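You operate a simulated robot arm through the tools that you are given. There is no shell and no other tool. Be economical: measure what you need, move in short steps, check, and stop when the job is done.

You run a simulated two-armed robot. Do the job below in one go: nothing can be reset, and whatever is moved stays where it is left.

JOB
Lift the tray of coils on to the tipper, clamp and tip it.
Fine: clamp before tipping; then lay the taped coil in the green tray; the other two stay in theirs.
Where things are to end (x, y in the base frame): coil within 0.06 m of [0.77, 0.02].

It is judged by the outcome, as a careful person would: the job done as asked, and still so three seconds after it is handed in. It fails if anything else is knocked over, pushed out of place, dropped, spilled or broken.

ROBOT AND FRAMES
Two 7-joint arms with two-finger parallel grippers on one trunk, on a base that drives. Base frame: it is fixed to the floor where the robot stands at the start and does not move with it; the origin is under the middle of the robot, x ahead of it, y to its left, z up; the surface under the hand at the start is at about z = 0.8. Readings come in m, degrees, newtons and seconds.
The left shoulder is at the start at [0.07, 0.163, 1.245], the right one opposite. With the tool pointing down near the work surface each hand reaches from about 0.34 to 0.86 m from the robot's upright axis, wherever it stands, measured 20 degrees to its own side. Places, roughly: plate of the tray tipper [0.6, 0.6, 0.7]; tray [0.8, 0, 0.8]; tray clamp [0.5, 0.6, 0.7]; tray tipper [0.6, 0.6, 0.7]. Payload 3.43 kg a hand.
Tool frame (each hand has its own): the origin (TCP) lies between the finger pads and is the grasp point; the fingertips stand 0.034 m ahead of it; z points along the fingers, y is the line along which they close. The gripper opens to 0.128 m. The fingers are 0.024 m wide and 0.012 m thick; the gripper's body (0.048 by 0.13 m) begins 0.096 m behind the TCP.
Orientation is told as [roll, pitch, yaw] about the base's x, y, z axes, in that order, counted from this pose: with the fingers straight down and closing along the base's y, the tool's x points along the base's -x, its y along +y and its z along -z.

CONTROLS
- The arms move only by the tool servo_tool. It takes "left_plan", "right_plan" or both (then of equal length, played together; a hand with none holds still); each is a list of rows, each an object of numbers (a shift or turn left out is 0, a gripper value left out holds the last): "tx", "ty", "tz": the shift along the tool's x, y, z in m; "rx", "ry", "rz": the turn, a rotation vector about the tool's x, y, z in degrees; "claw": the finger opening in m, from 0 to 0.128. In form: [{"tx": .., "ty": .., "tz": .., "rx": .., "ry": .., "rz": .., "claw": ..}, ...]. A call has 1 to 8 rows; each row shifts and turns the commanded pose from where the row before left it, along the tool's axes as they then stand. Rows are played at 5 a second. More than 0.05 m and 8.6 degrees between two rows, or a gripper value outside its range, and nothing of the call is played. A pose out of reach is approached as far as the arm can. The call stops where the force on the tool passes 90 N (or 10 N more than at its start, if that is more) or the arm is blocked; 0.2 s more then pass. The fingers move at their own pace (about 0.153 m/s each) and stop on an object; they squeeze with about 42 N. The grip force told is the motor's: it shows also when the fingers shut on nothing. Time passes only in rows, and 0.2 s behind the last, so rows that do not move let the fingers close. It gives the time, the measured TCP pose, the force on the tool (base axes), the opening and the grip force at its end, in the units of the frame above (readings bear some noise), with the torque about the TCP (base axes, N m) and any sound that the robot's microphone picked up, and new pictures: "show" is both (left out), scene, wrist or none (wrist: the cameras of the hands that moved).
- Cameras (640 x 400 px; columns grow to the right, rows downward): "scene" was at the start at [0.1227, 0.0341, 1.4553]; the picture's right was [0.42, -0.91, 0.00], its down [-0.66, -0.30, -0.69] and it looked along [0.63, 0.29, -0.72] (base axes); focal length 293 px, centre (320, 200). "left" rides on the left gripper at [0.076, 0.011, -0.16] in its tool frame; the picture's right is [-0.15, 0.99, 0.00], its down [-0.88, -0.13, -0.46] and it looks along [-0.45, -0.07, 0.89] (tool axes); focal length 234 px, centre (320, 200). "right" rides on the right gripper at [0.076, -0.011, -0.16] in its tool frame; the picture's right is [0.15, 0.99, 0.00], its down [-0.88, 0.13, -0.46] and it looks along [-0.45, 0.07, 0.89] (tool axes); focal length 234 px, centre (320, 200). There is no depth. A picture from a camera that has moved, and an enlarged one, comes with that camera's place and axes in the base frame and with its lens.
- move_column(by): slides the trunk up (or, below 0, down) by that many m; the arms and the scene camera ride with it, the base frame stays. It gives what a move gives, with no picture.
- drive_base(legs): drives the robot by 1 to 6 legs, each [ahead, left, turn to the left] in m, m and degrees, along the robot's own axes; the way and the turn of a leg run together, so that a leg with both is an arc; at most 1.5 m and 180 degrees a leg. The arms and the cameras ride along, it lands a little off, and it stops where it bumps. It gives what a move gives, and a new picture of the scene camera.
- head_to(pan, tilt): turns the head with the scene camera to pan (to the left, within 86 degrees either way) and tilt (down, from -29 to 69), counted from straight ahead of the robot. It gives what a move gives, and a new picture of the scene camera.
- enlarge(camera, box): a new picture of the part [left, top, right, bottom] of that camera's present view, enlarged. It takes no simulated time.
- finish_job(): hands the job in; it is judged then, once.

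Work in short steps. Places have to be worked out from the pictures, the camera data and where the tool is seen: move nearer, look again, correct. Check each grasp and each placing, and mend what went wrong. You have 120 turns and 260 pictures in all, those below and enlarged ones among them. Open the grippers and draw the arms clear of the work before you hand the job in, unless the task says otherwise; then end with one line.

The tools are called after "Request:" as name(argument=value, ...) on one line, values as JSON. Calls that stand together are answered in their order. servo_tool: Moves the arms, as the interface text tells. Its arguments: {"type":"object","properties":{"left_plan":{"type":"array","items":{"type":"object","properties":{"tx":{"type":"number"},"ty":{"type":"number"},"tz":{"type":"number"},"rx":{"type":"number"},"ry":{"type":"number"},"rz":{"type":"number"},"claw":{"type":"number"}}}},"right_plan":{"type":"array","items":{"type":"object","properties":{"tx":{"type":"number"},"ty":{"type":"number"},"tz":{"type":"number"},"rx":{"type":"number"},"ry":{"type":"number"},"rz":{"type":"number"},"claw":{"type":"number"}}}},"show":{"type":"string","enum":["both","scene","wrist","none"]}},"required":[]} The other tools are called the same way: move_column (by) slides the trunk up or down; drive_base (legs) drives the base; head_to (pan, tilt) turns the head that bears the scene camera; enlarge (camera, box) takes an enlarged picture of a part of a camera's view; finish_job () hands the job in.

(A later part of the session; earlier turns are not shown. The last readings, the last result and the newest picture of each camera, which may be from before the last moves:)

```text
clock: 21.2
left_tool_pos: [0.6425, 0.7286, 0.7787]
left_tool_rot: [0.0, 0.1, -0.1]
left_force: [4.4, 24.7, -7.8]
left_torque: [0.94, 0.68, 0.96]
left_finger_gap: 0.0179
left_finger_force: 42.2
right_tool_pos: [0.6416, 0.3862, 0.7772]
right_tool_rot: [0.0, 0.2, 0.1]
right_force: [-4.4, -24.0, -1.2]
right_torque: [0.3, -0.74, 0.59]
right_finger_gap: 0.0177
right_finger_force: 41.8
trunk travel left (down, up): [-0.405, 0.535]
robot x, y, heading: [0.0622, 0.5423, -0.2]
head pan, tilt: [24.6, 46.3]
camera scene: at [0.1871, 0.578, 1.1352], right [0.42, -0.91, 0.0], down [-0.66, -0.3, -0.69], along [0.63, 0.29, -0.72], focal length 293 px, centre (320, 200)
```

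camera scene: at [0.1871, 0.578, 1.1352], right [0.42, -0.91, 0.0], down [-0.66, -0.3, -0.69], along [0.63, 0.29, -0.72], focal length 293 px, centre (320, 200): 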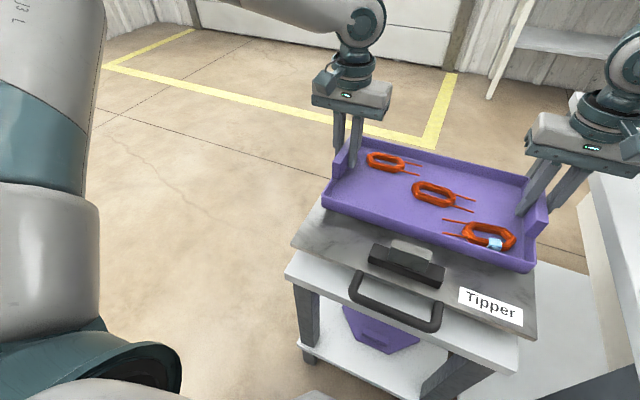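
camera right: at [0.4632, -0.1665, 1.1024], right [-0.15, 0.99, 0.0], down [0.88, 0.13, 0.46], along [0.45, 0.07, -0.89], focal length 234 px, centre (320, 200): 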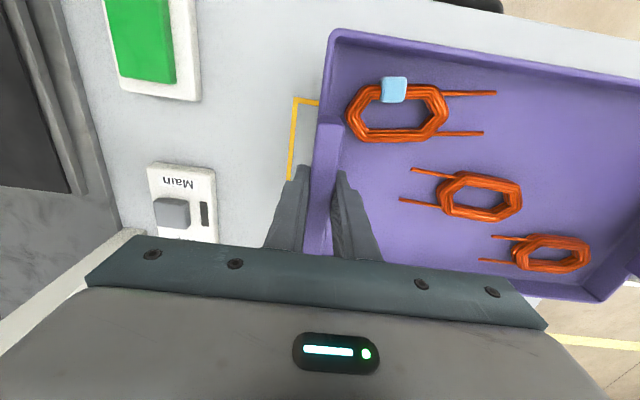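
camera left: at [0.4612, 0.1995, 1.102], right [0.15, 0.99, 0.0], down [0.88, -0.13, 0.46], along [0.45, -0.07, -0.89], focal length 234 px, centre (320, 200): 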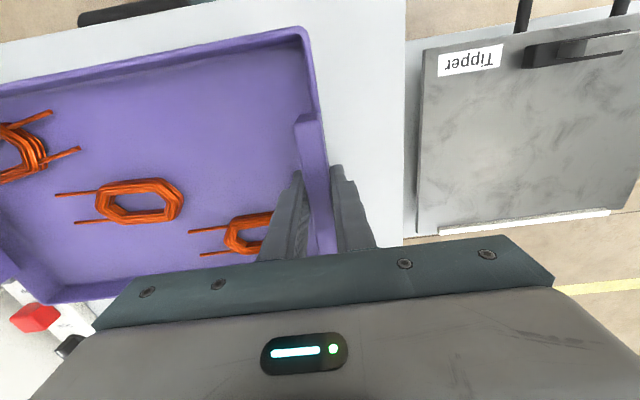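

Continue lowering gently until the plate carries the tray.

Request:
servo_tool(left_plan=[{"tz": 0.006}, {"tz": 0.004}, {"tz": 0.003}], right_plan=[{"tz": 0.006}, {"tz": 0.004}, {"tz": 0.003}], show="none")

```text
clock: 22.0
left_tool_pos: [0.6411, 0.7275, 0.7654]
left_tool_rot: [0.0, 0.1, -0.1]
left_force: [5.2, 24.7, -6.8]
left_torque: [0.81, 0.9, 0.97]
left_finger_gap: 0.0179
left_finger_force: 41.9
right_tool_pos: [0.6422, 0.3853, 0.7647]
right_tool_rot: [0.0, 0.1, 0.2]
right_force: [-4.6, -24.5, -0.8]
right_torque: [0.29, -0.85, 0.62]
right_finger_gap: 0.0178
right_finger_force: 41.1
trunk travel left (down, up): [-0.405, 0.535]
robot x, y, heading: [0.0614, 0.5427, 0.1]
head pan, tilt: [24.6, 46.3]
```

Not yet on the plate; a few mm more.

Request:
servo_tool(left_plan=[{"tz": 0.003}, {"tz": 0.002}, {"tz": 0.002}], right_plan=[{"tz": 0.003}, {"tz": 0.002}, {"tz": 0.002}], show="scene")

```text
clock: 22.8
left_tool_pos: [0.6407, 0.7289, 0.7602]
left_tool_rot: [0.0, 0.0, 0.0]
left_force: [7.3, 26.1, -0.8]
left_torque: [0.54, 0.75, 1.03]
left_finger_gap: 0.0178
left_finger_force: 42.0
right_tool_pos: [0.6435, 0.3861, 0.7607]
right_tool_rot: [0.0, -0.2, 0.1]
right_force: [1.7, -22.4, 24.5]
right_torque: [-0.68, 0.97, 1.0]
right_finger_gap: 0.0181
right_finger_force: 41.6
trunk travel left (down, up): [-0.405, 0.535]
robot x, y, heading: [0.0615, 0.5433, -0.1]
head pan, tilt: [24.6, 46.3]
camera scene: at [0.1852, 0.5788, 1.136], right [0.42, -0.91, 0.0], down [-0.66, -0.3, -0.69], along [0.63, 0.29, -0.72], focal length 293 px, centre (320, 200)
```

scene: 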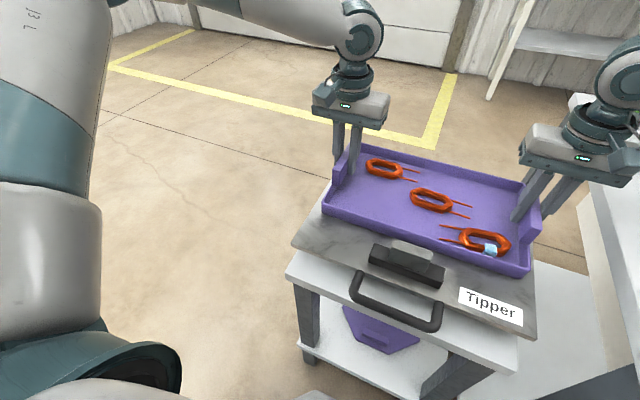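

The right end has touched (24 N). Lower the left end 1.5 mm more, then look at the tray/stop/clamp gaps.

Request:
servo_tool(left_plan=[{"tz": 0.0015}, {}], show="none")

Request:
enlarge(camera="scene", box=[280, 130, 560, 340])

Request:
enlarge(camera="left", box=[0, 0, 340, 310])

Request:
enlarge(camera="right", box=[290, 0, 640, 310])

```text
clock: 23.4
left_tool_pos: [0.6407, 0.7282, 0.7596]
left_tool_rot: [0.1, -0.1, 0.0]
left_force: [9.3, 29.1, 16.2]
left_torque: [0.55, 1.02, 0.98]
left_finger_gap: 0.0177
left_finger_force: 41.9
right_tool_pos: [0.6422, 0.3864, 0.7608]
right_tool_rot: [0.0, -0.2, 0.0]
right_force: [7.8, -25.7, 30.8]
right_torque: [-0.66, 0.36, 1.02]
right_finger_gap: 0.018
right_finger_force: 42.0
trunk travel left (down, up): [-0.405, 0.535]
robot x, y, heading: [0.0633, 0.5404, 0.2]
head pan, tilt: [24.6, 46.3]
```

```text
1.90 times, centred on (420, 235) of scene
camera zoom: at [0.1841, 0.5787, 1.136], right [0.42, -0.91, 0.0], down [-0.66, -0.3, -0.69], along [0.63, 0.29, -0.72], focal length 558 px, centre (130, 133)
```

zoom: 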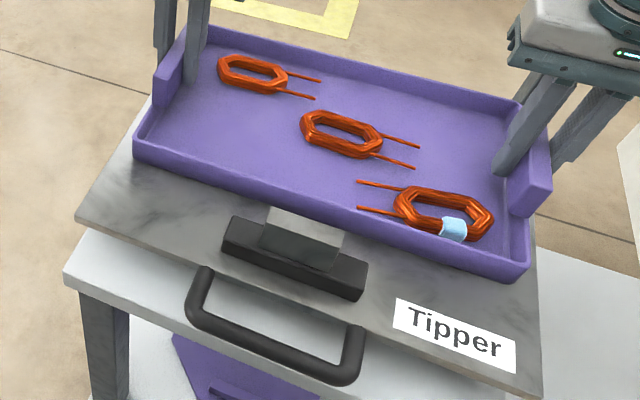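

```text
1.29 times, centred on (170, 155) of left
camera zoom: at [0.5634, 0.7396, 0.9202], right [0.15, 0.99, 0.0], down [0.88, -0.13, 0.46], along [0.45, -0.07, -0.89], focal length 302 px, centre (514, 258)
```

zoom: 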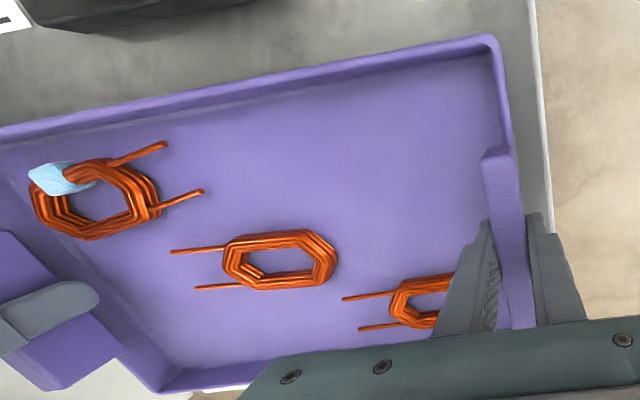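

```text
1.29 times, centred on (465, 155) of right
camera zoom: at [0.5657, 0.3742, 0.9213], right [-0.15, 0.99, 0.0], down [0.88, 0.13, 0.46], along [0.45, 0.07, -0.89], focal length 302 px, centre (133, 258)
```

zoom: 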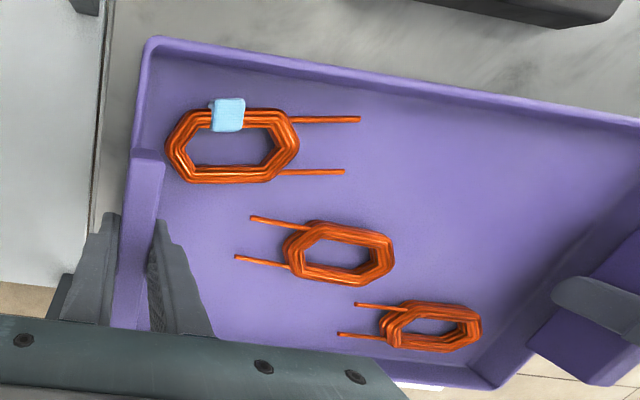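

The tray sits flat on the plate with the white stop just beyond its far wall. Slide it gently forward till it meets the stop.

Request:
servo_tool(left_plan=[{"tz": -0.001, "tx": -0.003}, {"tx": -0.003}, {"tx": -0.003}], right_plan=[{"tz": -0.001, "tx": -0.003}, {"tx": -0.003}, {"tx": -0.003}], show="none")

```text
clock: 24.2
left_tool_pos: [0.6469, 0.7267, 0.7609]
left_tool_rot: [0.0, -0.2, -0.2]
left_force: [2.0, 20.7, 7.4]
left_torque: [0.57, 0.31, 0.96]
left_finger_gap: 0.0182
left_finger_force: 41.4
right_tool_pos: [0.6497, 0.385, 0.7599]
right_tool_rot: [0.0, 0.0, 0.1]
right_force: [-13.8, -22.0, 19.7]
right_torque: [-0.43, 0.59, 0.86]
right_finger_gap: 0.0176
right_finger_force: 41.6
trunk travel left (down, up): [-0.405, 0.535]
robot x, y, heading: [0.0636, 0.5422, 0.1]
head pan, tilt: [24.6, 46.3]
```

Request:
servo_tool(left_plan=[{"tx": -0.003}, {"tx": -0.003}], right_plan=[{"tx": -0.003}, {"tx": -0.003}], show="scene")

Request:
enlarge(camera="right", box=[440, 200, 640, 340])

```text
clock: 24.8
left_tool_pos: [0.6528, 0.7272, 0.7609]
left_tool_rot: [0.1, -0.2, -0.1]
left_force: [-5.9, 26.0, 4.9]
left_torque: [0.12, -0.06, 0.46]
left_finger_gap: 0.0179
left_finger_force: 42.2
right_tool_pos: [0.6538, 0.386, 0.7595]
right_tool_rot: [-0.1, 0.1, 0.0]
right_force: [-32.3, -20.7, 5.8]
right_torque: [0.38, 0.29, -0.32]
right_finger_gap: 0.0179
right_finger_force: 42.1
trunk travel left (down, up): [-0.405, 0.535]
robot x, y, heading: [0.066, 0.5446, 0.1]
head pan, tilt: [24.6, 46.3]
camera scene: at [0.1809, 0.5785, 1.1356], right [0.42, -0.91, 0.0], down [-0.65, -0.3, -0.69], along [0.63, 0.29, -0.72], focal length 293 px, centre (320, 200)
```

scene: 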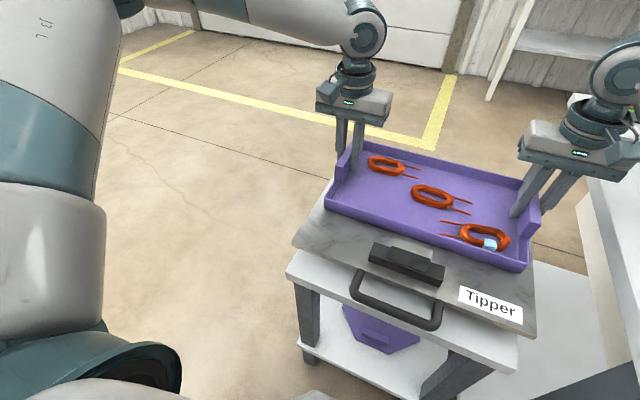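

```text
2.86 times, centred on (540, 270) of right
camera zoom: at [0.5777, 0.3742, 0.921], right [-0.15, 0.99, 0.0], down [0.88, 0.13, 0.45], along [0.45, 0.07, -0.89], focal length 669 px, centre (-309, 0)
```

zoom: 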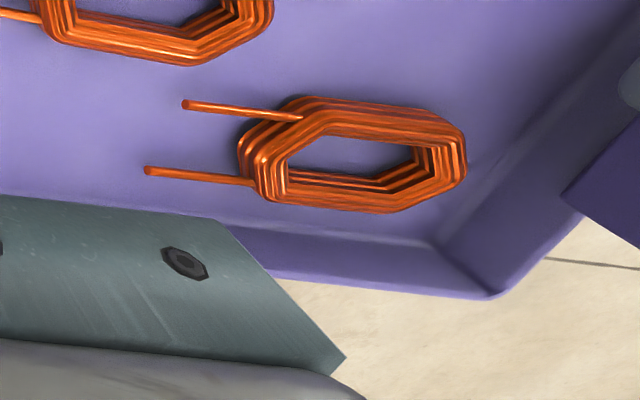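

The tray is seated against the stop (−32 N on the right). Release both grippers and raise the hands straight up.

Request:
servo_tool(left_plan=[{"tx": 0.001}, {"claw": 0.05}, {}, {"tz": -0.03}, {"tz": -0.04}, {"tz": -0.04}, {"tz": -0.04}], right_plan=[{"tx": 0.001}, {"claw": 0.05}, {}, {"tz": -0.03}, {"tz": -0.04}, {"tz": -0.04}, {"tz": -0.04}])

```text
clock: 26.4
left_tool_pos: [0.6532, 0.7267, 0.9085]
left_tool_rot: [0.0, 0.0, -0.1]
left_force: [-1.0, 0.6, -0.1]
left_torque: [0.0, 0.0, 0.02]
left_finger_gap: 0.0502
left_finger_force: 0.1
right_tool_pos: [0.6557, 0.3876, 0.9104]
right_tool_rot: [0.1, 0.1, 0.1]
right_force: [-0.5, 0.4, 1.1]
right_torque: [0.0, -0.06, 0.0]
right_finger_gap: 0.05
right_finger_force: 0.1
trunk travel left (down, up): [-0.405, 0.535]
robot x, y, heading: [0.0623, 0.5413, -0.0]
head pan, tilt: [24.6, 46.3]
camera scene: at [0.1847, 0.5784, 1.1353], right [0.42, -0.91, 0.0], down [-0.66, -0.3, -0.69], along [0.63, 0.29, -0.72], focal length 293 px, centre (320, 200)
camera right: at [0.5808, 0.3742, 1.0704], right [-0.15, 0.99, 0.0], down [0.88, 0.13, 0.46], along [0.45, 0.07, -0.89], focal length 234 px, centre (320, 200)
camera left: at [0.5768, 0.7384, 1.0689], right [0.15, 0.99, 0.0], down [0.88, -0.13, 0.46], along [0.45, -0.07, -0.89], focal length 234 px, centre (320, 200)
```

scene: 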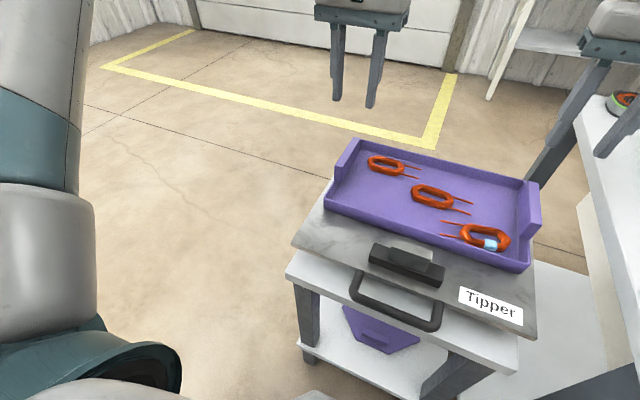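
right: 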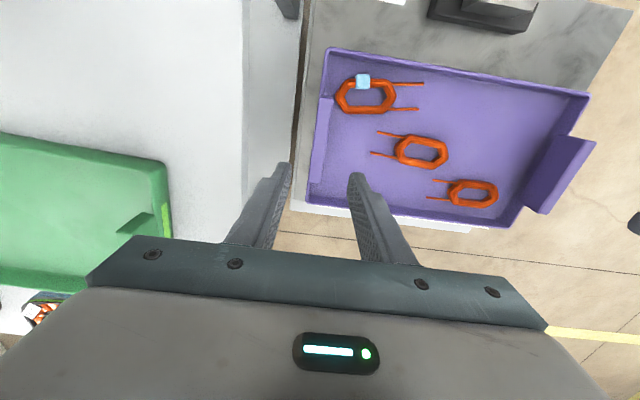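
left: 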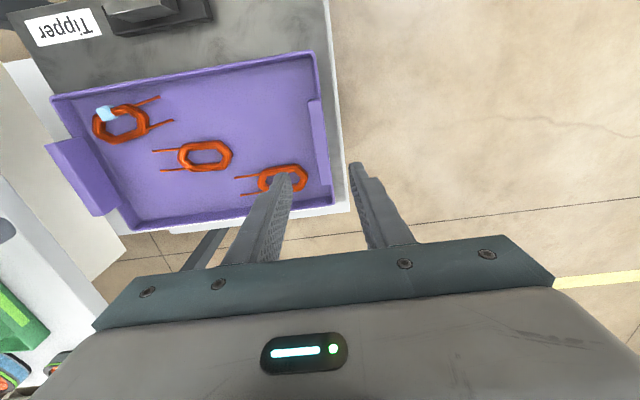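

Tray set down neatly against the stop, hands free. Bring the left hand back over the clamp for a close look.

Request:
servo_tool(left_plan=[{"tx": 0.038, "ty": -0.02, "tz": -0.004}, {"tx": 0.038, "ty": -0.02, "tz": -0.004}, {"tx": 0.038, "ty": -0.02, "tz": -0.004}, {"tx": 0.038, "ty": -0.02, "tz": -0.004}, {"tx": 0.038, "ty": -0.02, "tz": -0.004}, {"tx": 0.038, "ty": -0.02, "tz": -0.004}], show="wrist")

Request:
enlarge(camera="scene", box=[340, 210, 480, 310])

Request:
enlarge(camera="left", box=[180, 60, 420, 230])

```text
clock: 27.8
left_tool_pos: [0.4462, 0.6537, 0.939]
left_tool_rot: [-0.2, -0.2, 0.2]
left_force: [-0.2, -0.3, -0.6]
left_torque: [0.02, -0.04, -0.02]
left_finger_gap: 0.05
left_finger_force: 0.0
left hand out of reach, approached as far as the arm can: row 4, 5, 6
right_tool_pos: [0.6565, 0.3856, 0.9087]
right_tool_rot: [0.1, -0.1, 0.1]
right_force: [-0.2, 0.3, -0.2]
right_torque: [0.0, -0.04, 0.01]
right_finger_gap: 0.0497
right_finger_force: 0.1
trunk travel left (down, up): [-0.405, 0.535]
robot x, y, heading: [0.0618, 0.543, -0.3]
head pan, tilt: [24.6, 46.3]
camera left: at [0.3694, 0.6654, 1.0984], right [0.14, 0.99, 0.0], down [0.88, -0.13, 0.46], along [0.45, -0.07, -0.89], focal length 234 px, centre (320, 200)
```

left: 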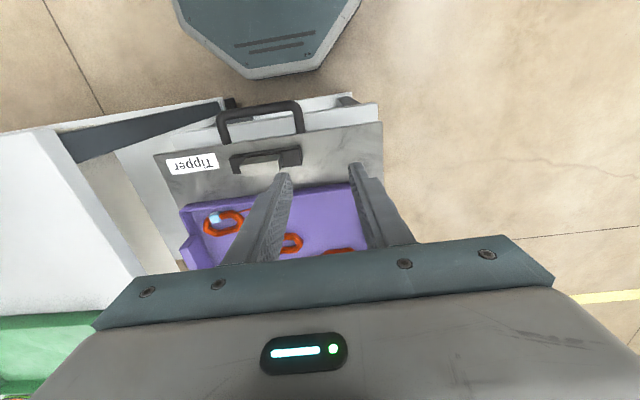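

```text
4.00 times, centred on (410, 260) of scene
camera zoom: at [0.1846, 0.5777, 1.1354], right [0.42, -0.91, 0.0], down [-0.66, -0.3, -0.69], along [0.63, 0.29, -0.72], focal length 1173 px, centre (-40, -40)
```

zoom: 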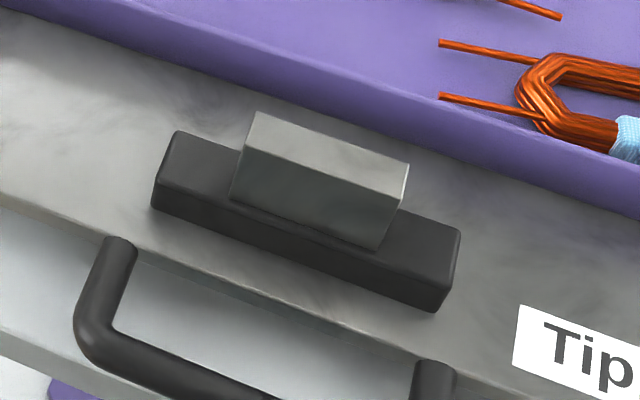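

```text
2.35 times, centred on (300, 145) of left
camera zoom: at [0.3694, 0.6654, 1.0984], right [0.14, 0.99, 0.0], down [0.88, -0.13, 0.46], along [0.45, -0.07, -0.89], focal length 551 px, centre (367, 329)
```

zoom: 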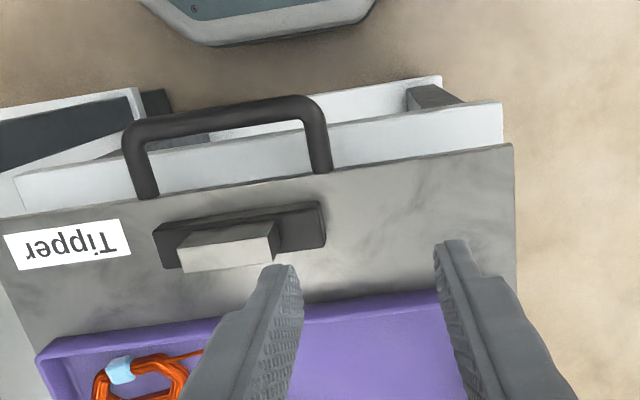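

The jaw is a grey block (x≈0.468–0.488, y≈0.525–0.585, z≈0.724–0.755) on the black base; it likely slides forward to the tray. I back the base up for reach and position the closed left fingers behind the jaw.

Request:
drive_base(legs=[[-0.12, 0, 0]])

Request:
servo_tool(left_plan=[{"tx": -0.025, "ty": -0.033, "tz": 0.02, "claw": 0.0}, {"tx": -0.025, "ty": -0.033, "tz": 0.02}, {"tx": -0.025, "ty": -0.033, "tz": 0.02}, {"tx": -0.005, "tz": 0.03}])

```text
clock: 29.0
left_tool_pos: [0.3283, 0.654, 0.9396]
left_tool_rot: [-0.1, -0.2, 0.0]
left_force: [-1.1, -0.8, 0.3]
left_torque: [0.04, -0.07, 0.04]
left_finger_gap: 0.05
left_finger_force: 0.2
right_tool_pos: [0.538, 0.3854, 0.9095]
right_tool_rot: [0.1, -0.1, 0.0]
right_force: [0.5, 0.8, 0.3]
right_torque: [0.0, -0.04, 0.01]
right_finger_gap: 0.0498
right_finger_force: 0.0
trunk travel left (down, up): [-0.405, 0.535]
robot x, y, heading: [-0.0577, 0.5416, -0.3]
head pan, tilt: [24.6, 46.3]
camera scene: at [0.0658, 0.5778, 1.1354], right [0.41, -0.91, 0.0], down [-0.66, -0.3, -0.69], along [0.63, 0.29, -0.72], focal length 293 px, centre (320, 200)
```

scene: 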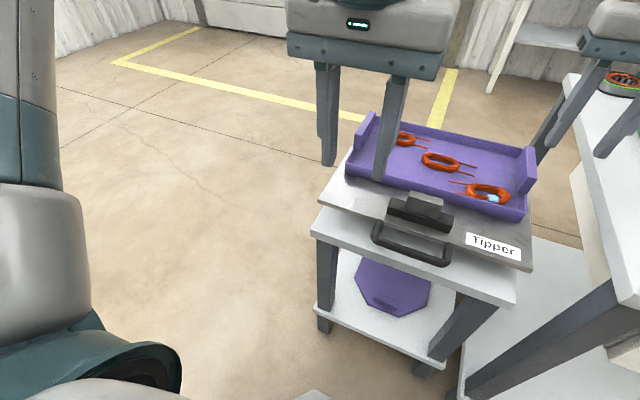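

```text
clock: 30.0
left_tool_pos: [0.4023, 0.6597, 0.8828]
left_tool_rot: [-0.2, -0.1, 0.0]
left_force: [-0.2, 0.0, -0.7]
left_torque: [0.0, 0.0, -0.01]
left_finger_gap: 0.0003
left_finger_force: 32.7
left hand out of reach, approached as far as the arm can: row 1, 2, 3
right_tool_pos: [0.5384, 0.3844, 0.9077]
right_tool_rot: [0.1, 0.0, 0.0]
right_force: [-0.3, 0.3, -0.5]
right_torque: [0.0, -0.03, 0.01]
right_finger_gap: 0.0501
right_finger_force: 0.1
trunk travel left (down, up): [-0.405, 0.535]
robot x, y, heading: [-0.0542, 0.5454, -0.1]
head pan, tilt: [24.6, 46.3]
camera scene: at [0.0672, 0.5778, 1.1353], right [0.41, -0.91, 0.0], down [-0.66, -0.3, -0.69], along [0.63, 0.29, -0.72], focal length 293 px, centre (320, 200)
camera left: at [0.3249, 0.672, 1.0426], right [0.15, 0.99, 0.0], down [0.88, -0.13, 0.46], along [0.45, -0.07, -0.89], focal length 234 px, centre (320, 200)
```

scene: 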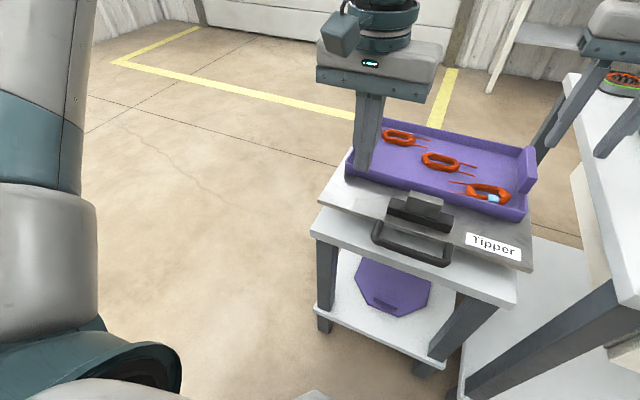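
left: 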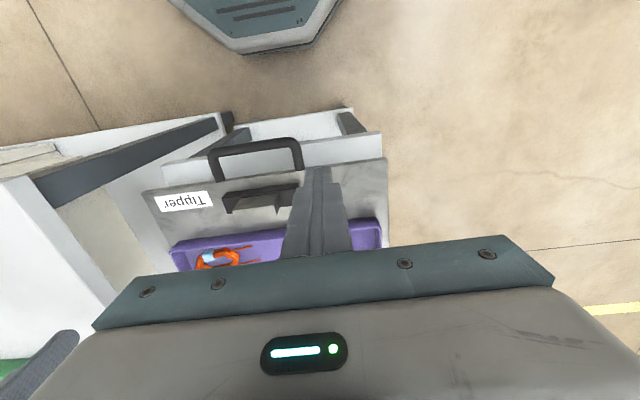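

Left arm wants the target more to its own side; drive right 0.12 m.

Request:
drive_base(legs=[[0, -0.13, 0]])

Request:
servo_tool(left_plan=[{"tx": -0.02, "ty": 0.012}, {"tx": -0.018, "ty": 0.012, "tz": 0.03}])

```text
clock: 31.3
left_tool_pos: [0.4011, 0.5284, 0.8834]
left_tool_rot: [-0.2, -0.1, 0.0]
left_force: [0.8, -0.7, -0.8]
left_torque: [0.05, -0.03, 0.0]
left_finger_gap: 0.0001
left_finger_force: 33.0
right_tool_pos: [0.5387, 0.2538, 0.9082]
right_tool_rot: [0.2, 0.1, -0.1]
right_force: [0.4, -0.3, 0.0]
right_torque: [0.02, -0.02, 0.02]
right_finger_gap: 0.05
right_finger_force: 0.1
trunk travel left (down, up): [-0.405, 0.535]
robot x, y, heading: [-0.0575, 0.4097, 0.1]
head pan, tilt: [24.6, 46.3]
camera scene: at [0.0668, 0.4463, 1.1353], right [0.41, -0.91, 0.0], down [-0.66, -0.3, -0.69], along [0.63, 0.29, -0.72], focal length 293 px, centre (320, 200)
```

scene: 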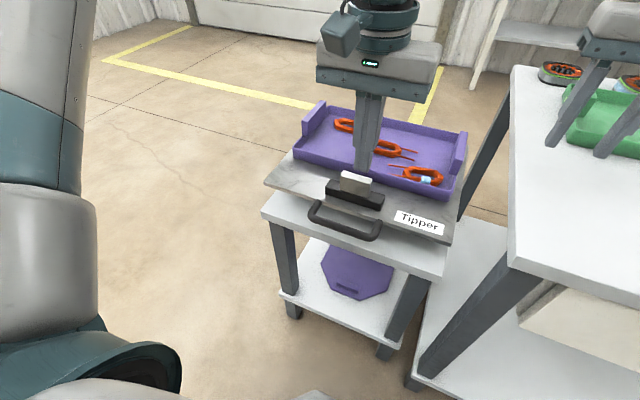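

```text
clock: 31.9
left_tool_pos: [0.4389, 0.5521, 0.8512]
left_tool_rot: [-0.3, -0.1, -0.1]
left_force: [0.0, -0.6, 0.6]
left_torque: [0.01, 0.02, 0.01]
left_finger_gap: 0.0
left_finger_force: 32.8
right_tool_pos: [0.5393, 0.2553, 0.9082]
right_tool_rot: [0.2, 0.1, 0.0]
right_force: [1.2, 0.2, 0.4]
right_torque: [-0.03, 0.04, 0.03]
right_finger_gap: 0.0501
right_finger_force: 0.0
trunk travel left (down, up): [-0.405, 0.535]
robot x, y, heading: [-0.0536, 0.4145, -0.1]
head pan, tilt: [24.6, 46.3]
camera scene: at [0.0677, 0.4477, 1.1351], right [0.41, -0.91, 0.0], down [-0.66, -0.3, -0.69], along [0.63, 0.29, -0.72], focal length 293 px, centre (320, 200)
camera left: at [0.3628, 0.565, 1.0111], right [0.15, 0.99, 0.0], down [0.88, -0.13, 0.46], along [0.45, -0.07, -0.89], focal length 234 px, centre (320, 200)
```

scene: 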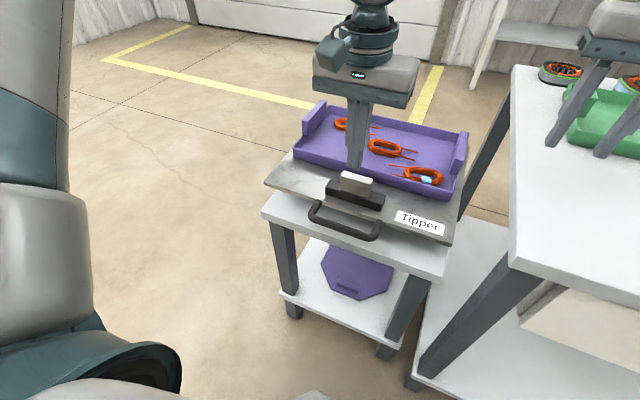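
left: 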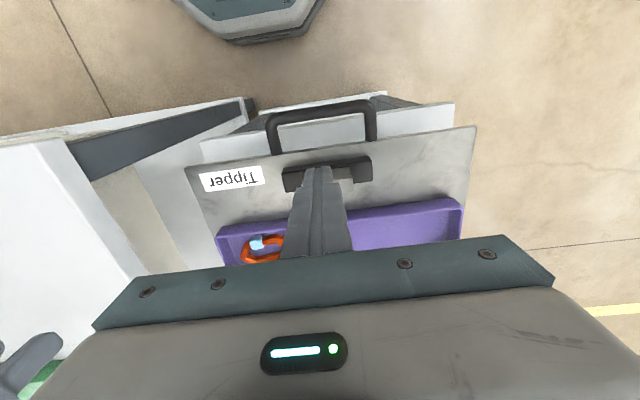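

Fingers are behind the jaw. Lower tips to z≈0.738.

Request:
servo_tool(left_plan=[{"tx": 0.002, "ty": 0.004, "tz": 0.04}, {"tz": 0.038}, {}], show="scene")

Request:
enlarge(camera="scene", box=[280, 120, 460, 260])

```text
clock: 32.7
left_tool_pos: [0.4375, 0.556, 0.7753]
left_tool_rot: [-0.1, -0.2, 0.1]
left_force: [-0.2, 0.6, 0.1]
left_torque: [0.01, 0.04, 0.0]
left_finger_gap: 0.0002
left_finger_force: 33.4
right_tool_pos: [0.5389, 0.2543, 0.9085]
right_tool_rot: [0.2, 0.0, 0.1]
right_force: [-0.1, -0.1, -0.3]
right_torque: [0.05, 0.0, 0.03]
right_finger_gap: 0.0505
right_finger_force: 0.1
trunk travel left (down, up): [-0.405, 0.535]
robot x, y, heading: [-0.0592, 0.4142, -0.2]
head pan, tilt: [24.6, 46.3]
camera scene: at [0.0665, 0.4473, 1.1354], right [0.41, -0.91, 0.0], down [-0.66, -0.3, -0.69], along [0.63, 0.29, -0.72], focal length 293 px, centre (320, 200)
```

scene: 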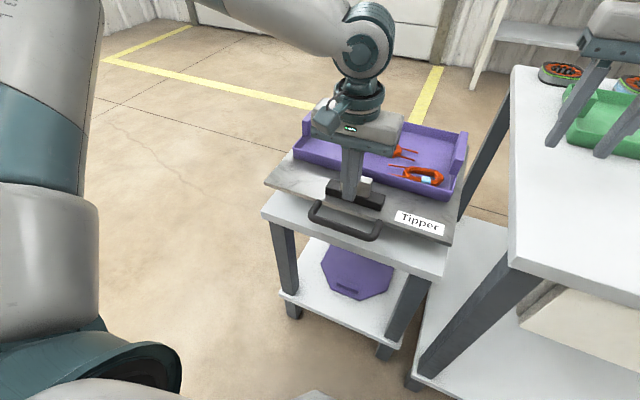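

```text
2.86 times, centred on (370, 190) of scene
camera zoom: at [0.0665, 0.4473, 1.1354], right [0.41, -0.91, 0.0], down [-0.66, -0.3, -0.69], along [0.63, 0.29, -0.72], focal length 838 px, centre (177, 229)
```

zoom: 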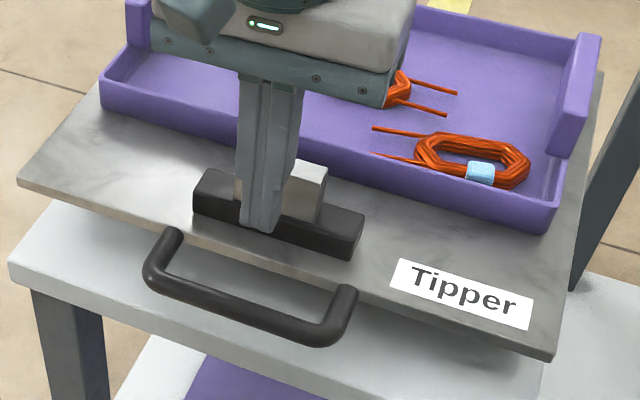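

Good position just behind the jaw. Push forward in small steps and watch the force.

Request:
servo_tool(left_plan=[{"tx": -0.01}, {"tx": -0.008}, {"tx": -0.006}, {"tx": -0.006}], show="none")

Request:
enlarge(camera="scene", box=[280, 120, 460, 260])

```text
clock: 33.7
left_tool_pos: [0.4671, 0.5564, 0.7763]
left_tool_rot: [-0.2, 0.0, 0.1]
left_force: [-3.6, -1.0, 0.2]
left_torque: [-0.05, 0.16, -0.06]
left_finger_gap: 0.0
left_finger_force: 33.3
right_tool_pos: [0.5382, 0.2545, 0.909]
right_tool_rot: [0.1, 0.0, 0.0]
right_force: [0.8, 0.2, -0.4]
right_torque: [0.0, 0.0, -0.01]
right_finger_gap: 0.0502
right_finger_force: 0.1
trunk travel left (down, up): [-0.405, 0.535]
robot x, y, heading: [-0.0565, 0.4165, 0.2]
head pan, tilt: [24.6, 46.3]
```

```text
2.86 times, centred on (370, 190) of scene
camera zoom: at [0.0663, 0.4472, 1.1353], right [0.41, -0.91, 0.0], down [-0.66, -0.3, -0.69], along [0.63, 0.29, -0.72], focal length 838 px, centre (177, 229)
```

zoom: 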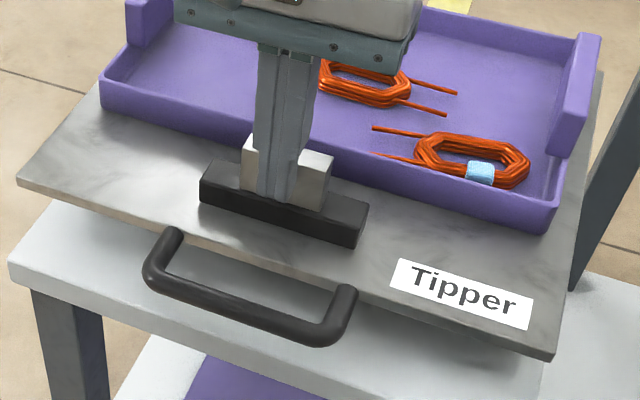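

The whole clamp slides forward easily (3.6 N). Continue toward the tray.

Request:
servo_tool(left_plan=[{"tx": -0.01}, {"tx": -0.01}, {"tx": -0.01}, {"tx": -0.008}], show="none")

Request:
enlarge(camera="scene", box=[280, 120, 460, 260])

```text
clock: 34.7
left_tool_pos: [0.5049, 0.558, 0.7749]
left_tool_rot: [-0.3, -0.1, -0.1]
left_force: [-4.9, -1.2, -1.8]
left_torque: [-0.03, 0.19, -0.04]
left_finger_gap: 0.0001
left_finger_force: 32.9
right_tool_pos: [0.5385, 0.2545, 0.9076]
right_tool_rot: [0.1, 0.0, 0.0]
right_force: [0.0, 0.2, 0.2]
right_torque: [-0.02, 0.03, -0.01]
right_finger_gap: 0.0502
right_finger_force: 0.1
trunk travel left (down, up): [-0.405, 0.535]
robot x, y, heading: [-0.0556, 0.4103, -0.2]
head pan, tilt: [24.6, 46.3]
```

```text
2.86 times, centred on (370, 190) of scene
camera zoom: at [0.0665, 0.4472, 1.1353], right [0.41, -0.91, 0.0], down [-0.66, -0.3, -0.69], along [0.63, 0.29, -0.72], focal length 838 px, centre (177, 229)
```

zoom: 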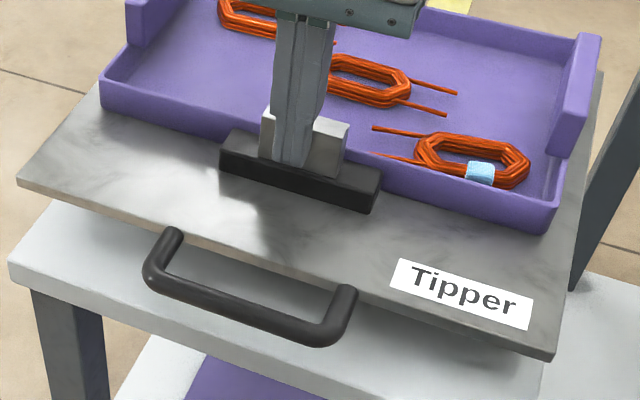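

Nearly there; continue in small steps till it bears on the tray.

Request:
servo_tool(left_plan=[{"tx": -0.006}, {"tx": -0.006}, {"tx": -0.005}, {"tx": -0.005}], show="none")

Request:
enlarge(camera="scene", box=[280, 120, 460, 260])

```text
clock: 35.7
left_tool_pos: [0.5056, 0.5606, 0.7749]
left_tool_rot: [-0.7, 1.8, -0.7]
left_force: [-25.8, -4.9, 7.6]
left_torque: [-0.24, 0.21, 0.0]
left_finger_gap: 0.0001
left_finger_force: 32.9
left hand out of reach, approached as far as the arm can: row 2, 4
right_tool_pos: [0.5366, 0.2551, 0.9107]
right_tool_rot: [0.1, -0.1, 0.1]
right_force: [-0.1, -0.3, -0.4]
right_torque: [0.01, 0.01, 0.0]
right_finger_gap: 0.05
right_finger_force: 0.0
trunk travel left (down, up): [-0.405, 0.535]
robot x, y, heading: [-0.0569, 0.4153, -0.2]
head pan, tilt: [24.6, 46.3]
stopped in row 4 (left hand): the force on the tool passed its limit at 93 N (the readings are from after the stop); the commanded pose is now the measured one
```

```text
2.86 times, centred on (370, 190) of scene
camera zoom: at [0.0633, 0.4472, 1.1361], right [0.41, -0.91, 0.0], down [-0.66, -0.3, -0.69], along [0.63, 0.29, -0.72], focal length 838 px, centre (177, 229)
```

zoom: 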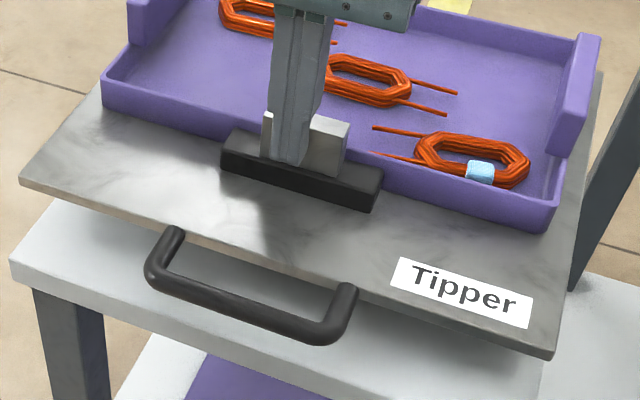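

It hit solid resistance (93 N), so the clamp is bearing on the tray or at end of stroke. Back off, raise, and inspect.

Request:
servo_tool(left_plan=[{"tx": 0.01, "rx": 0.5, "ry": 1.5}, {"tx": 0.02}, {"tz": -0.04}, {"tz": -0.04}, {"tz": -0.04, "ty": 0.03}, {"tz": -0.03, "ty": 0.04}], show="wrist")

Request:
enlarge(camera="scene", box=[320, 140, 420, 230])

Request:
enlarge(camera="left", box=[150, 80, 400, 260])

```text
clock: 37.1
left_tool_pos: [0.4867, 0.6358, 0.9242]
left_tool_rot: [-1.0, 2.9, -0.6]
left_force: [-0.1, 0.0, -0.7]
left_torque: [0.0, 0.0, 0.01]
left_finger_gap: 0.0001
left_finger_force: 33.4
right_tool_pos: [0.5366, 0.254, 0.9094]
right_tool_rot: [0.1, 0.1, 0.1]
right_force: [0.3, 0.5, 0.9]
right_torque: [-0.01, -0.06, 0.01]
right_finger_gap: 0.05
right_finger_force: 0.0
trunk travel left (down, up): [-0.405, 0.535]
robot x, y, heading: [-0.0614, 0.4143, -0.1]
head pan, tilt: [24.6, 46.3]
camera left: at [0.4196, 0.651, 1.0871], right [0.16, 0.99, -0.03], down [0.9, -0.13, 0.41], along [0.4, -0.09, -0.91], focal length 234 px, centre (320, 200)
```

left: 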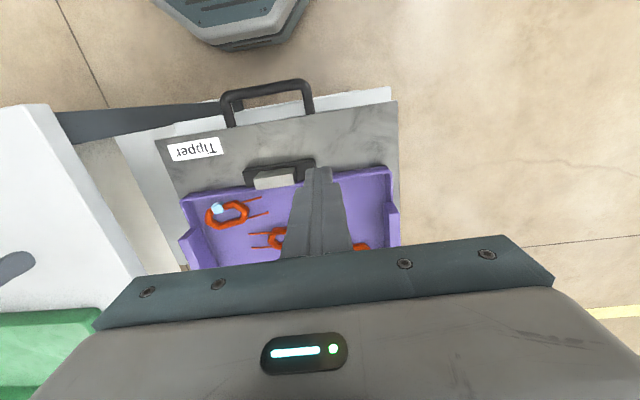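

```text
4.44 times, centred on (370, 185) of scene
camera zoom: at [0.0649, 0.4476, 1.1353], right [0.41, -0.91, 0.0], down [-0.66, -0.3, -0.69], along [0.63, 0.29, -0.72], focal length 1303 px, centre (98, 267)
```

zoom: 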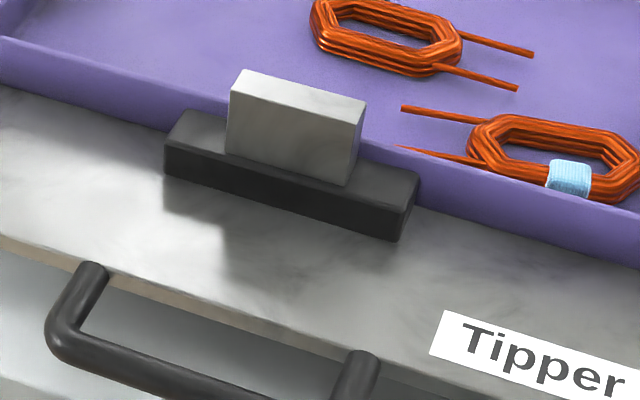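

```text
2.22 times, centred on (275, 170) of left
camera zoom: at [0.4196, 0.651, 1.0871], right [0.16, 0.99, -0.03], down [0.9, -0.13, 0.41], along [0.4, -0.09, -0.91], focal length 520 px, centre (420, 267)
```

zoom: 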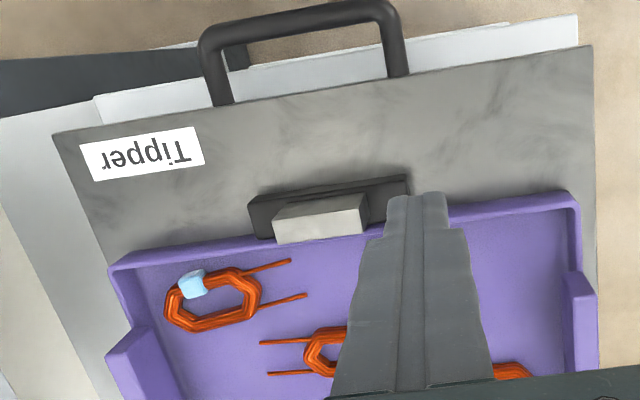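

The clamp is tight against the tray. Now for the handle: bar along y at about x≈0.40, y 0.50–0.61, z≈0.70. I'll turn the left gripper 90° so that its fingers close along x, above the handle.

Request:
servo_tool(left_plan=[{"tx": 0.04, "rx": -1.0, "ry": -2.9, "claw": 0.06}, {"tx": 0.026, "rz": 8}, {"rz": 8.5}, {"rz": 8.5}, {"rz": 8.5}, {"rz": 8.5}, {"rz": 8.5}], show="scene")

```text
clock: 38.7
left_tool_pos: [0.4215, 0.6356, 0.9245]
left_tool_rot: [-0.1, 0.0, -51.1]
left_force: [-0.6, 0.3, 0.3]
left_torque: [-0.01, 0.02, 0.0]
left_finger_gap: 0.0601
left_finger_force: 0.1
right_tool_pos: [0.5371, 0.2541, 0.9086]
right_tool_rot: [0.2, 0.0, 0.1]
right_force: [-0.1, 0.9, 0.2]
right_torque: [0.05, -0.01, 0.01]
right_finger_gap: 0.0499
right_finger_force: 0.2
trunk travel left (down, up): [-0.405, 0.535]
robot x, y, heading: [-0.0532, 0.4136, -0.1]
head pan, tilt: [24.6, 46.3]
camera scene: at [0.0655, 0.4469, 1.1353], right [0.41, -0.91, 0.0], down [-0.66, -0.3, -0.69], along [0.63, 0.29, -0.72], focal length 293 px, centre (320, 200)
```

scene: 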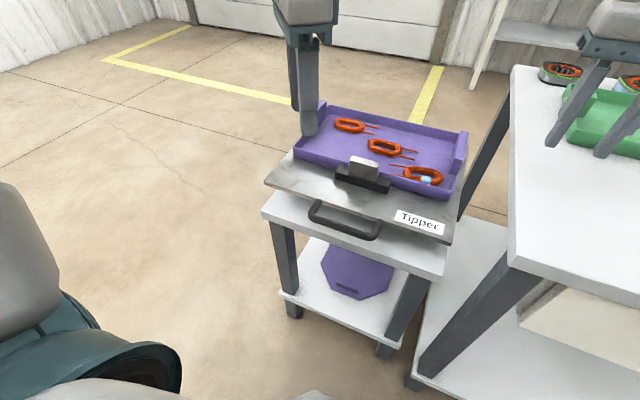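

Rotation works; finish the turn to −90° and get a wrist view.

Request:
servo_tool(left_plan=[{"rz": 8.5}, {"rz": 8.5}, {"rz": 8.5}, {"rz": 8.5}, {"rz": 4.9}], show="both")

Request:
enlarge(camera="scene", box=[250, 140, 480, 290])

```text
clock: 39.9
left_tool_pos: [0.4215, 0.6364, 0.9251]
left_tool_rot: [0.1, 0.0, -90.0]
left_force: [-0.7, 0.3, 0.2]
left_torque: [0.01, -0.02, -0.01]
left_finger_gap: 0.0598
left_finger_force: 0.0
right_tool_pos: [0.5375, 0.2547, 0.9079]
right_tool_rot: [0.0, 0.0, 0.1]
right_force: [-0.2, 0.3, 0.1]
right_torque: [-0.03, -0.01, 0.0]
right_finger_gap: 0.0499
right_finger_force: 0.0
trunk travel left (down, up): [-0.405, 0.535]
robot x, y, heading: [-0.057, 0.4153, -0.1]
head pan, tilt: [24.6, 46.3]
camera scene: at [0.0655, 0.4469, 1.1353], right [0.41, -0.91, 0.0], down [-0.66, -0.3, -0.69], along [0.63, 0.29, -0.72], focal length 293 px, centre (320, 200)
camera left: at [0.4327, 0.7116, 1.0847], right [0.99, -0.15, 0.0], down [-0.13, -0.88, 0.46], along [-0.07, -0.45, -0.89], focal length 234 px, centre (320, 200)
```

scene: 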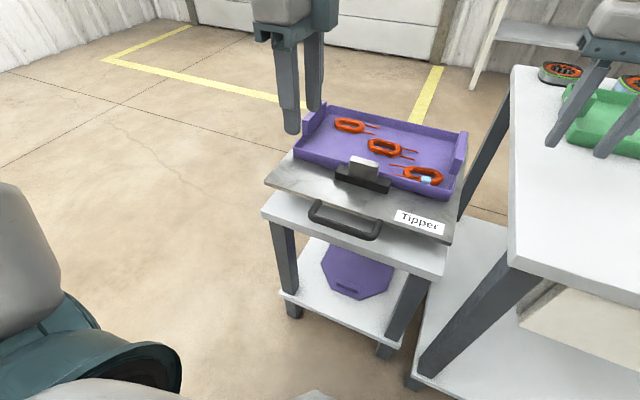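
left: 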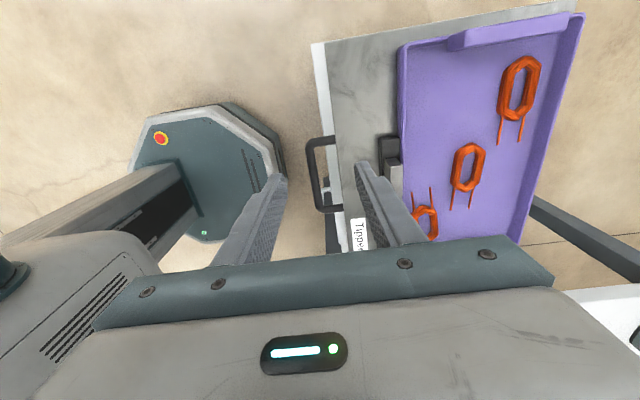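

```text
2.67 times, centred on (365, 215) of scene
camera zoom: at [0.0655, 0.4469, 1.1353], right [0.41, -0.91, 0.0], down [-0.66, -0.3, -0.69], along [0.63, 0.29, -0.72], focal length 782 px, centre (200, 160)
```

zoom: 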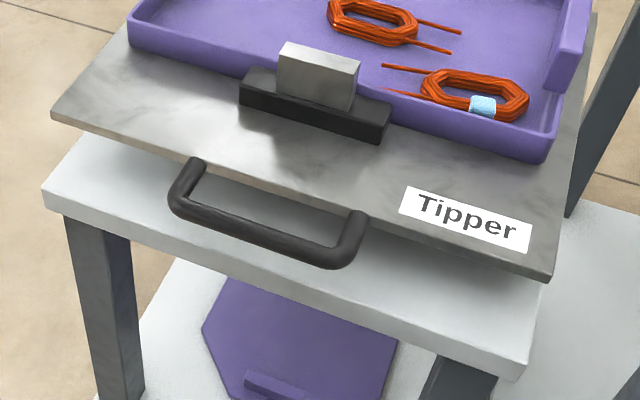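

Cart top is ≈0.64, so fingers have room around the bar (x≈0.397, z≈0.70). Move over the bar and down partway.

Request:
servo_tool(left_plan=[{"tx": -0.042, "ty": -0.012}, {"tx": -0.042, "ty": -0.012}, {"tz": 0.045}, {"tz": 0.045}, {"tz": 0.045}], show="both")

Request:
enlarge(camera="scene", box=[250, 140, 480, 290])

```text
clock: 41.1
left_tool_pos: [0.3987, 0.5511, 0.7913]
left_tool_rot: [0.1, 0.0, -90.0]
left_force: [0.7, -0.3, 0.1]
left_torque: [0.0, 0.02, 0.01]
left_finger_gap: 0.0601
left_finger_force: 0.0
right_tool_pos: [0.5371, 0.2552, 0.9074]
right_tool_rot: [0.0, 0.1, -0.1]
right_force: [-0.1, 1.1, 0.8]
right_torque: [0.01, 0.0, -0.01]
right_finger_gap: 0.0501
right_finger_force: 0.0
trunk travel left (down, up): [-0.405, 0.535]
robot x, y, heading: [-0.0599, 0.4124, -0.2]
head pan, tilt: [24.6, 46.3]
camera scene: at [0.0663, 0.4473, 1.1352], right [0.41, -0.91, 0.0], down [-0.66, -0.3, -0.69], along [0.63, 0.29, -0.72], focal length 293 px, centre (320, 200)
camera left: at [0.4098, 0.6273, 0.9501], right [0.99, -0.15, 0.0], down [-0.13, -0.88, 0.46], along [-0.07, -0.45, -0.89], focal length 234 px, centre (320, 200)
```

scene: 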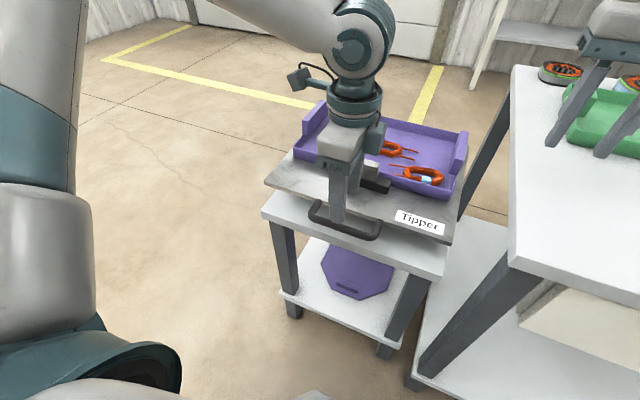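
left: 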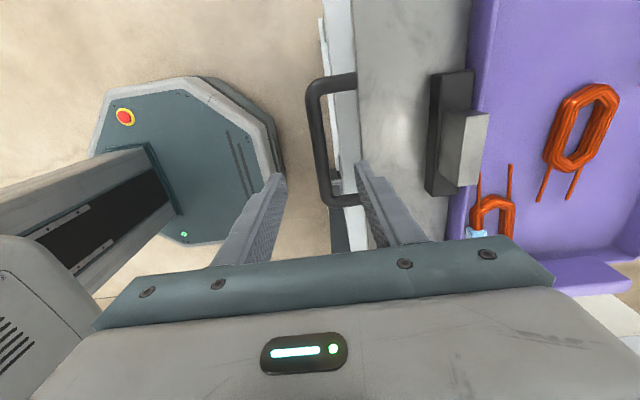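

```text
2.67 times, centred on (365, 215) of scene
camera zoom: at [0.0663, 0.4473, 1.1352], right [0.41, -0.91, 0.0], down [-0.66, -0.3, -0.69], along [0.63, 0.29, -0.72], focal length 782 px, centre (200, 160)
```

zoom: 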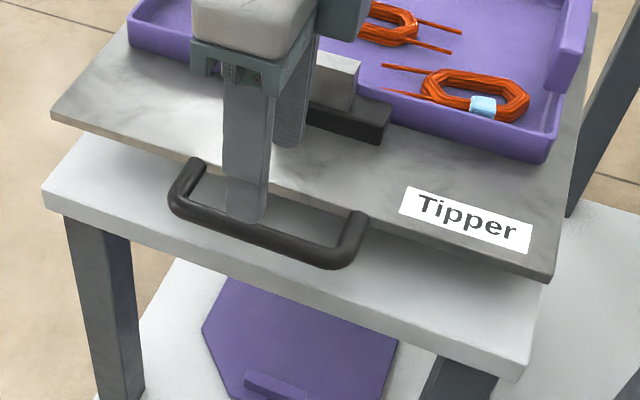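

Bar is centred at x≈0.3986. Narrow the opening to 0.04 (to clear the plate edge), descend to z≈0.708 and grip.

Request:
servo_tool(left_plan=[{"claw": 0.042}, {"tz": 0.04}, {"tz": 0.04}, {"tz": 0.003}, {"claw": 0.0}, {}, {}], show="both")

Request:
enlarge(camera="scene", box=[250, 140, 480, 290])

```text
clock: 42.7
left_tool_pos: [0.4005, 0.5496, 0.7065]
left_tool_rot: [0.0, -0.1, -90.0]
left_force: [18.2, 0.3, 3.2]
left_torque: [0.0, -0.3, 0.96]
left_finger_gap: 0.0155
left_finger_force: 45.4
right_tool_pos: [0.5396, 0.2552, 0.9073]
right_tool_rot: [0.1, 0.1, 0.0]
right_force: [-0.2, 0.1, 0.0]
right_torque: [-0.02, -0.02, -0.01]
right_finger_gap: 0.0499
right_finger_force: 0.0
trunk travel left (down, up): [-0.405, 0.535]
robot x, y, heading: [-0.0617, 0.4161, -0.1]
head pan, tilt: [24.6, 46.3]
camera scene: at [0.067, 0.447, 1.1352], right [0.41, -0.91, 0.0], down [-0.66, -0.3, -0.69], along [0.63, 0.29, -0.72], focal length 293 px, centre (320, 200)
camera left: at [0.4113, 0.6264, 0.8661], right [0.99, -0.14, 0.0], down [-0.13, -0.88, 0.46], along [-0.07, -0.45, -0.89], focal length 234 px, centre (320, 200)
```

scene: 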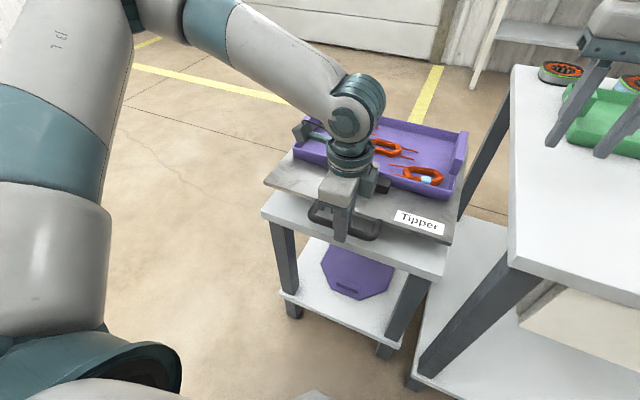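
left: 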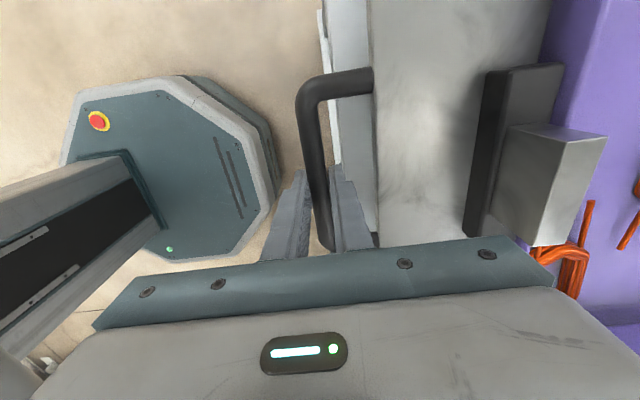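

```text
2.67 times, centred on (365, 215) of scene
camera zoom: at [0.067, 0.447, 1.1352], right [0.41, -0.91, 0.0], down [-0.66, -0.3, -0.69], along [0.63, 0.29, -0.72], focal length 782 px, centre (200, 160)
```

zoom: 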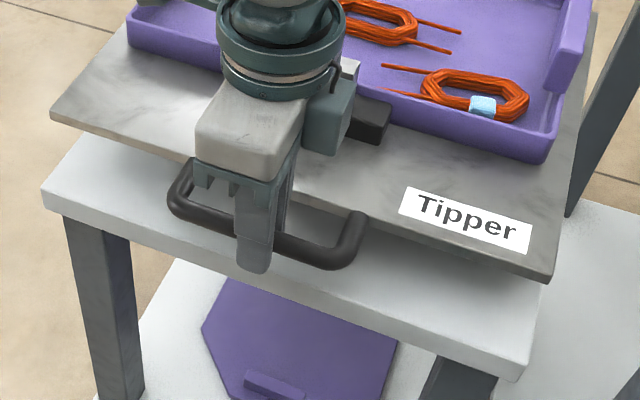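

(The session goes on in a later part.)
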